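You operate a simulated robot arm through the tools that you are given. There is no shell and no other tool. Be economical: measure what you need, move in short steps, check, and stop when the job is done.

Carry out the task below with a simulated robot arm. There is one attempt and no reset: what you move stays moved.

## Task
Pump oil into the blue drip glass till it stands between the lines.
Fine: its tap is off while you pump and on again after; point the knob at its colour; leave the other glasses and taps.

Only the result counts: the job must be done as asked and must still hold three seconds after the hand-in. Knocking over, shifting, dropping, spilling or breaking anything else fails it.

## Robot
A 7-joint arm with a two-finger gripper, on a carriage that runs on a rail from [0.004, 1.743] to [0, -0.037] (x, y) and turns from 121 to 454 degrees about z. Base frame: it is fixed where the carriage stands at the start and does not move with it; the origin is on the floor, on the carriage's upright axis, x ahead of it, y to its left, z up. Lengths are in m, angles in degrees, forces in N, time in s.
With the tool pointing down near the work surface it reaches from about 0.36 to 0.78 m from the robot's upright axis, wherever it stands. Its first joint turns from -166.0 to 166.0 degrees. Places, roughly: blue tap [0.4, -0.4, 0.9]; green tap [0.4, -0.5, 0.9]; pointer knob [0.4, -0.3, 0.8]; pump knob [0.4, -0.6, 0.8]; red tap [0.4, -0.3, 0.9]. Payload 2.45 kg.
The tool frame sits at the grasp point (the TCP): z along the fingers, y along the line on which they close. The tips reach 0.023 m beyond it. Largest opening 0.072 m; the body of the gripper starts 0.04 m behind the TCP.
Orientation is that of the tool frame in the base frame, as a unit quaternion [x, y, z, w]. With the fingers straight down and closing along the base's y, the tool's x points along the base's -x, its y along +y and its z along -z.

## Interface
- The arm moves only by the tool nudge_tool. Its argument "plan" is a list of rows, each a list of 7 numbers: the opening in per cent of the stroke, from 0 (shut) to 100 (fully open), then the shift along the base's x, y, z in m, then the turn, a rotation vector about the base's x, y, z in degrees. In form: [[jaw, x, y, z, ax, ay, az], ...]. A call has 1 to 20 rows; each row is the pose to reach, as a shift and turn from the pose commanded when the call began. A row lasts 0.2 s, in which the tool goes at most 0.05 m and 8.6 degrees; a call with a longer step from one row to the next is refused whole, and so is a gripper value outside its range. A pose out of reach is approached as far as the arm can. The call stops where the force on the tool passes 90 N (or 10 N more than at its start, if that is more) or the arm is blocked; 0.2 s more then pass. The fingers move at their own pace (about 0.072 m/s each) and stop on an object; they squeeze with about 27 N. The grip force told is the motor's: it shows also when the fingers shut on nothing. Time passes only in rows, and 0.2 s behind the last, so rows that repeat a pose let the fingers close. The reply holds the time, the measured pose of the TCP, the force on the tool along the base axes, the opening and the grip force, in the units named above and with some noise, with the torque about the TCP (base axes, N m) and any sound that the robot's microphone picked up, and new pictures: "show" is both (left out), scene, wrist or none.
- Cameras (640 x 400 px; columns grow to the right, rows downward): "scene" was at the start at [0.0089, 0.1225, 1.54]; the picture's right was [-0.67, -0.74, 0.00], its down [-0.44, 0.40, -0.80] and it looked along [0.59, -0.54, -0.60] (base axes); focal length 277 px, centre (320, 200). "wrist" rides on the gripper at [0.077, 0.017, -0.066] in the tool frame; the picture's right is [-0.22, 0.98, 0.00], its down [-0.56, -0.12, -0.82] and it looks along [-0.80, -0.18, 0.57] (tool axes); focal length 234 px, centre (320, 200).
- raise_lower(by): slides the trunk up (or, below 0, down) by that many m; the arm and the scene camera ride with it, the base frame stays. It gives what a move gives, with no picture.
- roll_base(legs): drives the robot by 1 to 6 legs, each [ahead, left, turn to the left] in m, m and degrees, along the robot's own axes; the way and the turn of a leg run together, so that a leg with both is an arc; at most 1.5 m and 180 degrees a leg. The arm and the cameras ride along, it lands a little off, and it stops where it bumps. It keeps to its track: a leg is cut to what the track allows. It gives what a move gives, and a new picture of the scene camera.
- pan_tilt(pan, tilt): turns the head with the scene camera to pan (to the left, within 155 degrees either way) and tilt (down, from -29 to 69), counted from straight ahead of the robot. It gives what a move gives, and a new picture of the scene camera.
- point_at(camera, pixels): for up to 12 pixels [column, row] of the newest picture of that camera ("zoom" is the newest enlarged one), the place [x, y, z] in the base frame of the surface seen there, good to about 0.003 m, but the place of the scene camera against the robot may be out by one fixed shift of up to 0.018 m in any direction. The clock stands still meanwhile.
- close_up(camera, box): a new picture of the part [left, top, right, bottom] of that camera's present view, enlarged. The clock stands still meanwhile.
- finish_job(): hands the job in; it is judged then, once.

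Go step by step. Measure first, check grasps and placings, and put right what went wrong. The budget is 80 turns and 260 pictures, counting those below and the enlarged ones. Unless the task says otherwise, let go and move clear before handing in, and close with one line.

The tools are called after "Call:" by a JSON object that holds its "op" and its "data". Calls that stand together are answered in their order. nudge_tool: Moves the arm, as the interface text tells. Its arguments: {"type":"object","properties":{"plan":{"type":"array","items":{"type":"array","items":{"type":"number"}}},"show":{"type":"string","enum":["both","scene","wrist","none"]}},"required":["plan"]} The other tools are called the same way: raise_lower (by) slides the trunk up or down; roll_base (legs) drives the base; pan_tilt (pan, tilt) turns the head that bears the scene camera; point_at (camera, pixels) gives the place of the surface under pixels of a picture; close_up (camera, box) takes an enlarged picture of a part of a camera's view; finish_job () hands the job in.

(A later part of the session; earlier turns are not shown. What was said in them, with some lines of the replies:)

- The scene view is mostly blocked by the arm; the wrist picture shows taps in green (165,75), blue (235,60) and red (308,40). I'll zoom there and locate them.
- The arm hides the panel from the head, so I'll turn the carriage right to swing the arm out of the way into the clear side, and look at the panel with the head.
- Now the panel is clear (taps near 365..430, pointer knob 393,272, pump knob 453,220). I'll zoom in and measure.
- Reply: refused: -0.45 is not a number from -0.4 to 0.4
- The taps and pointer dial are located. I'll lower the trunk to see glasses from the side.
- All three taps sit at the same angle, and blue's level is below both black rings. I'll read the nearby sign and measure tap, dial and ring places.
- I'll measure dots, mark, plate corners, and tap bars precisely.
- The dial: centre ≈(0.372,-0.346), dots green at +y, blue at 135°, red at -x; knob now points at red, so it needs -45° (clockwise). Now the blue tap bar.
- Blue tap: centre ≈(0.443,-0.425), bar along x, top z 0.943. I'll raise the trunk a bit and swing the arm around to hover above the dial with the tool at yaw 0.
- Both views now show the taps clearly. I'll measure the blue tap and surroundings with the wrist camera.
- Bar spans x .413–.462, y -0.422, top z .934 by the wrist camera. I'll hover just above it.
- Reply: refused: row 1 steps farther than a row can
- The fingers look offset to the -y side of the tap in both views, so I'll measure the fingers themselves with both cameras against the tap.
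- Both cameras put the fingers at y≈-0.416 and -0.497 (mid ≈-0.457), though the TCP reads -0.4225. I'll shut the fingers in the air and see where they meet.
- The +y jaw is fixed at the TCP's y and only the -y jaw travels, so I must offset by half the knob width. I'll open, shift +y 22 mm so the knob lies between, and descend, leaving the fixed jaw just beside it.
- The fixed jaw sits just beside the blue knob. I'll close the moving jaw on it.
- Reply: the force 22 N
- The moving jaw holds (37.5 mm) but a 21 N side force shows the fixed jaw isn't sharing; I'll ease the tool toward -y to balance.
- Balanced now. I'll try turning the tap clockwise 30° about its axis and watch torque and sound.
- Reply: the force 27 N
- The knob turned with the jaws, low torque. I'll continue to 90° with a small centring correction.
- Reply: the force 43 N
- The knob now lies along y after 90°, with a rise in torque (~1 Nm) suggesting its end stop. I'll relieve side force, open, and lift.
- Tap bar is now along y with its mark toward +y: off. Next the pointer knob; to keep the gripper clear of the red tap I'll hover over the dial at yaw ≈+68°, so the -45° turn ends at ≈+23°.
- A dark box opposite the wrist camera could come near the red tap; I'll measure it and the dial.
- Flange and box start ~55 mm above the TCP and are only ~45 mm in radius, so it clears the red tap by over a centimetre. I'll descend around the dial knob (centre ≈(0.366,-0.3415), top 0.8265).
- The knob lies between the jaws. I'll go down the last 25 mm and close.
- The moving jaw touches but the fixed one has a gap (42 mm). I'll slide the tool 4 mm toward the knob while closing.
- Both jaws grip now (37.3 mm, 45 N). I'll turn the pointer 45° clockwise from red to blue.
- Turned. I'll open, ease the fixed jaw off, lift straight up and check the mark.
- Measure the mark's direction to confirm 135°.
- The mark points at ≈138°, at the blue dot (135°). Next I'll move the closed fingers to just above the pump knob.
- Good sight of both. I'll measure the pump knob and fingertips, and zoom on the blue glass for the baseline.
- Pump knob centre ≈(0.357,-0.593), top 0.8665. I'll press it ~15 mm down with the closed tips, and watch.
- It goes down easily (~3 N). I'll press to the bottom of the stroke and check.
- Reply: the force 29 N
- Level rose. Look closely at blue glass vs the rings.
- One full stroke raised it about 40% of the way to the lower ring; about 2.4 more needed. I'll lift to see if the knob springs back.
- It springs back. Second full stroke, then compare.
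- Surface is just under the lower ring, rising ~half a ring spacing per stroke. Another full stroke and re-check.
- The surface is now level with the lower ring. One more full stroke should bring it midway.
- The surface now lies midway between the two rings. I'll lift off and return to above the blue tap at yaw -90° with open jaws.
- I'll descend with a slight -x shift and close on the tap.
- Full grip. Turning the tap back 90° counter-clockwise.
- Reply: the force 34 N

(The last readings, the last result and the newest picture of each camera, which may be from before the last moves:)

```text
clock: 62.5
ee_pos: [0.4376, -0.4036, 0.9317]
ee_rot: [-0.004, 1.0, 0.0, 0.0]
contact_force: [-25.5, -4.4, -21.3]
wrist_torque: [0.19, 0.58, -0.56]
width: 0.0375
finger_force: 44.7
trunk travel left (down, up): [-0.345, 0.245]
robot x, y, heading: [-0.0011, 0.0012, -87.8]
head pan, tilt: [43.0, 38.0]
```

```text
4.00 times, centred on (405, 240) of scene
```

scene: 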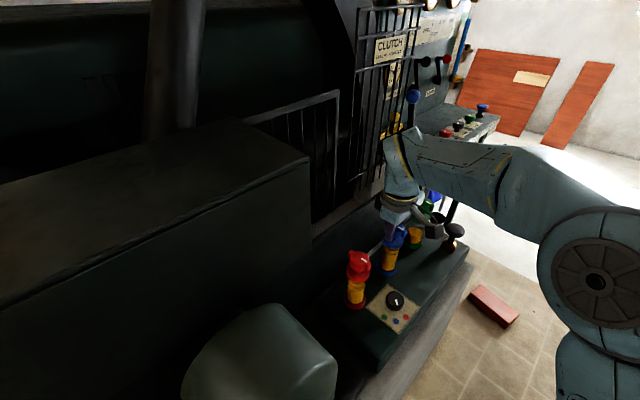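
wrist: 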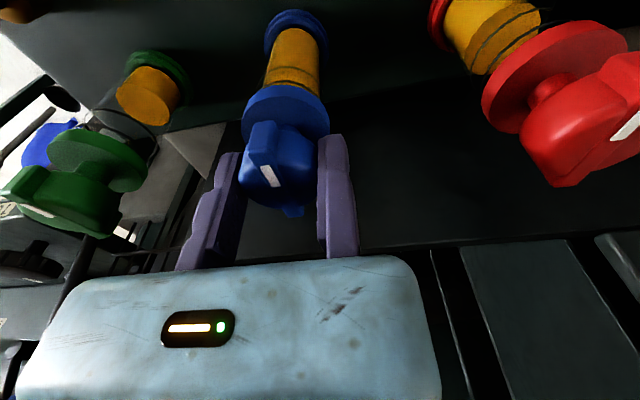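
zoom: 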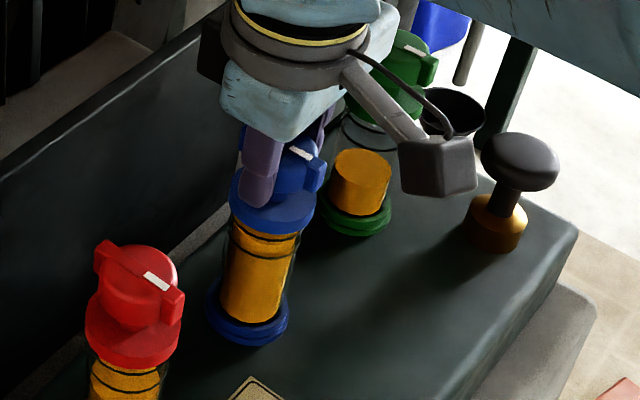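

The blue mark is parallel to red's and green's again. Releasing and lifting clear.

Call:
{"op": "nudge_tool", "data": {"plan": [[30, -0.002, 0, 0, 0, 0, 0], [100, -0.002, 0, 0, 0, 0, 0], [100, -0.002, 0, 0, 0, 0, 0], [100, -0.002, 0.0015, 0, 0, 0, 0], [100, -0.002, 0.002, 0, 0, 0, 0], [100, -0.002, 0.002, 0.03, 0, 0, 0], [100, -0.002, 0.002, 0.075, 0, 0, 0], [100, -0.002, 0.002, 0.12, 0, 0, 0], [100, -0.04, -0.01, 0.15, 0, 0, 0], [100, -0.06, -0.01, 0.19, 0, 0, 0], [100, -0.06, -0.01, 0.19, 0, 0, 0]]}}

Call:
{"op": "close_up", "data": {"camera": "scene", "box": [345, 200, 455, 340]}}

Call:
{"op": "close_up", "data": {"camera": "scene", "box": [375, 210, 415, 280]}}

Call:
{"op": "close_up", "data": {"camera": "wrist", "box": [120, 0, 440, 200]}}

```text
clock: 64.9
ee_pos: [0.3774, -0.4122, 1.1216]
ee_rot: [-0.003, 1.0, 0.001, 0.0]
contact_force: [0.8, 0.9, 0.2]
wrist_torque: [-0.01, -0.02, 0.01]
width: 0.0719
finger_force: 0.0
trunk travel left (down, up): [-0.345, 0.245]
robot x, y, heading: [0.003, -0.002, -87.9]
head pan, tilt: [43.0, 38.0]
```

scene: 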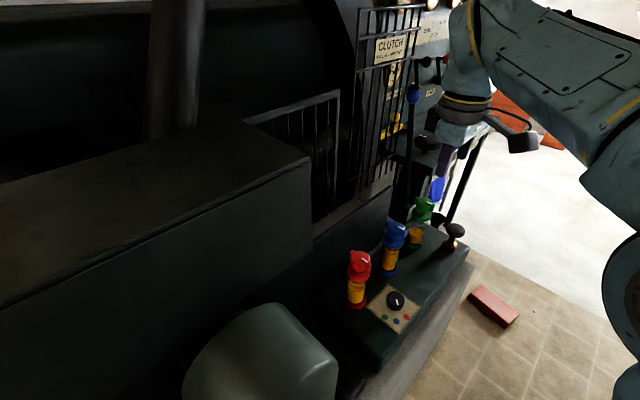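
wrist: 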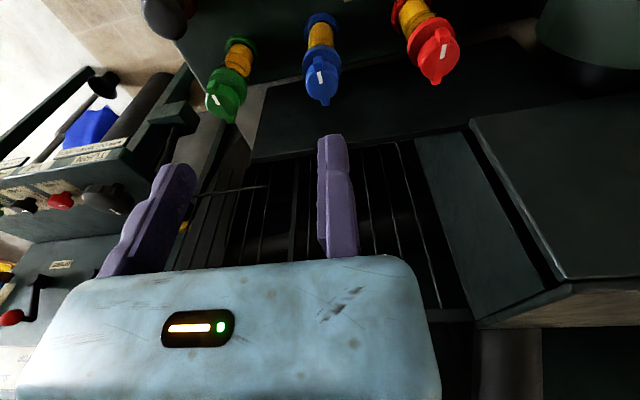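

```text
2.86 times, centred on (400, 270) of scene
```

zoom: 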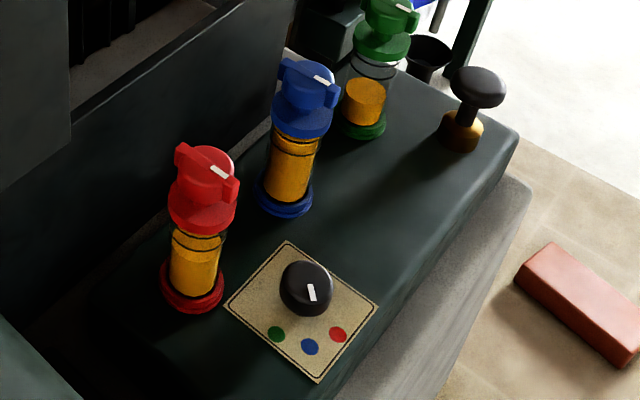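

```text
5.71 times, centred on (395, 245) of scene
```

zoom: 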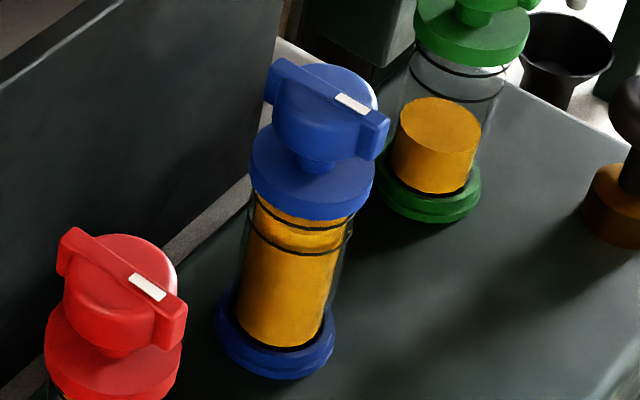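

```text
2.00 times, centred on (280, 100) of wrist
```

zoom: 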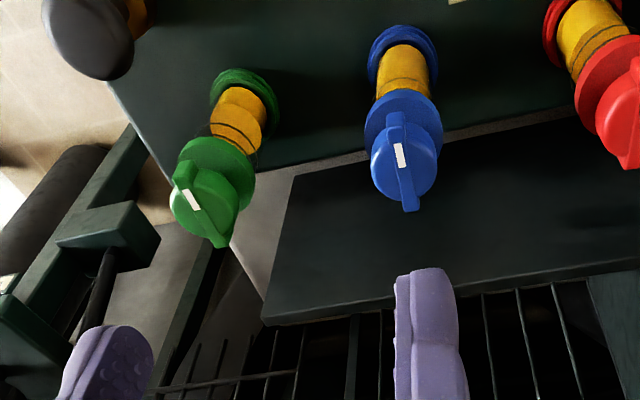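

Blue tap looks aligned with the others; I'll verify bar angles numerically and check the level once more.

Call:
{"op": "point_at", "data": {"camera": "scene", "pixels": [[396, 224], [400, 226], [358, 261], [363, 263]]}}

Call:
{"op": "close_up", "data": {"camera": "scene", "box": [380, 215, 410, 255]}}

Call:
{"op": "point_at", "data": {"camera": "zoom", "pixels": [[130, 70], [210, 85], [275, 115], [320, 137], [350, 150]]}}

Call:
{"op": "close_up", "data": {"camera": "scene", "box": [378, 242, 408, 272]}}

```text
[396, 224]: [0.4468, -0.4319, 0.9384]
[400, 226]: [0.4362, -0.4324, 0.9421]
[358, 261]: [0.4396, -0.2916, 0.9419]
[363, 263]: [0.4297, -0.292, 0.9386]
```

```text
10.00 times, centred on (395, 235) of scene
```

zoom: 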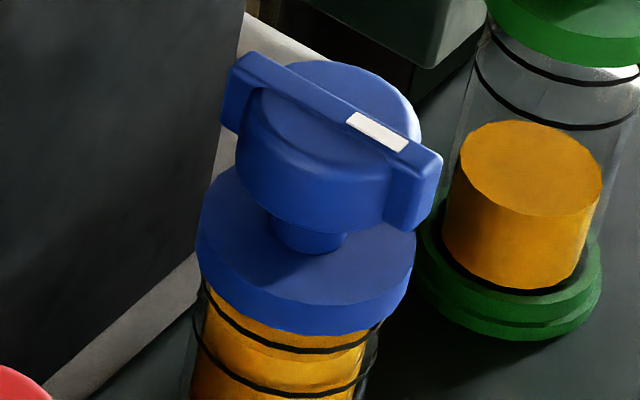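

```text
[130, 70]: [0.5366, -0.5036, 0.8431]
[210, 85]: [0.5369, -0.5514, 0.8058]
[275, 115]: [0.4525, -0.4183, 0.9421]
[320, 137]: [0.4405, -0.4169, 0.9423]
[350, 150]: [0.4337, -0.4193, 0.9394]
```

```text
13.33 times, centred on (393, 257) of scene
```

zoom: 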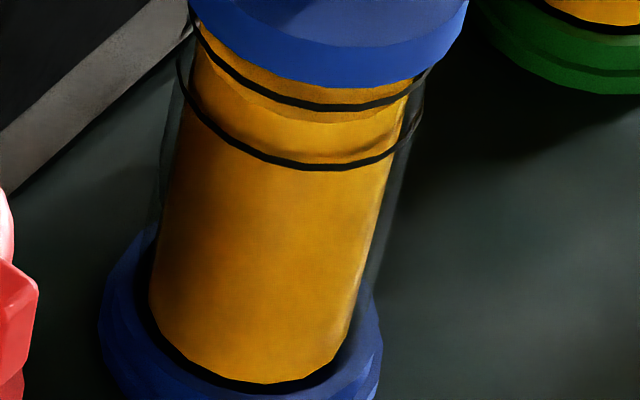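

Call:
{"op": "point_at", "data": {"camera": "scene", "pixels": [[387.8, 221.3], [392, 223.5], [398.7, 227.2], [402.8, 229.5], [405.5, 231]]}}

Call:
{"op": "close_up", "data": {"camera": "wrist", "box": [290, 20, 350, 110]}}

Call:
{"op": "point_at", "data": {"camera": "wrist", "pixels": [[318, 66], [320, 76], [322, 85], [324, 102], [318, 60]]}}

```text
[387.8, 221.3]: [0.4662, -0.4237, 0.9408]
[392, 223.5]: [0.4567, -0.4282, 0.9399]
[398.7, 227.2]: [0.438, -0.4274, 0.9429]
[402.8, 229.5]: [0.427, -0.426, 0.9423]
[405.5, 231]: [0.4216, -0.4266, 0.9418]
```

```text
4.44 times, centred on (320, 65) of wrist
```

zoom: 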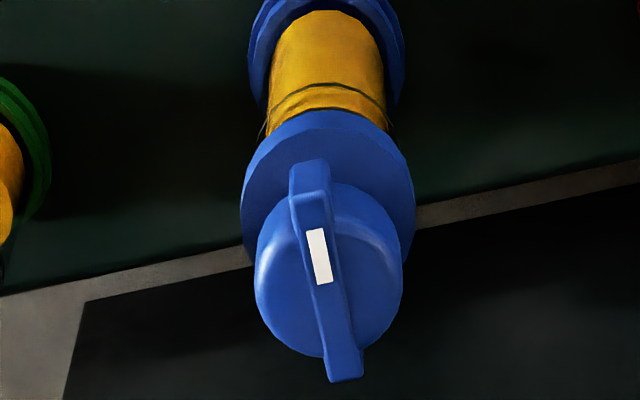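

```text
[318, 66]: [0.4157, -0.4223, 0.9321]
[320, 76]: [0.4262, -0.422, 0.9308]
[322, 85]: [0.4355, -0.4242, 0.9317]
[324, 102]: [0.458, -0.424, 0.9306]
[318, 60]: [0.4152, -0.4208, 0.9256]
```

The blue bar lies along x again within about 2°, matching the other taps. The pointer is on blue, the level is mid-way between the rings, and the arm is clear. Handing in.

Call:
{"op": "finish_job", "data": {}}

```text
The job is handed in.
```

I filled the blue drip glass to about midway between its lines. Its tap was off while I pumped and is on again, the pointer is on blue, and I left the other glasses and taps alone.
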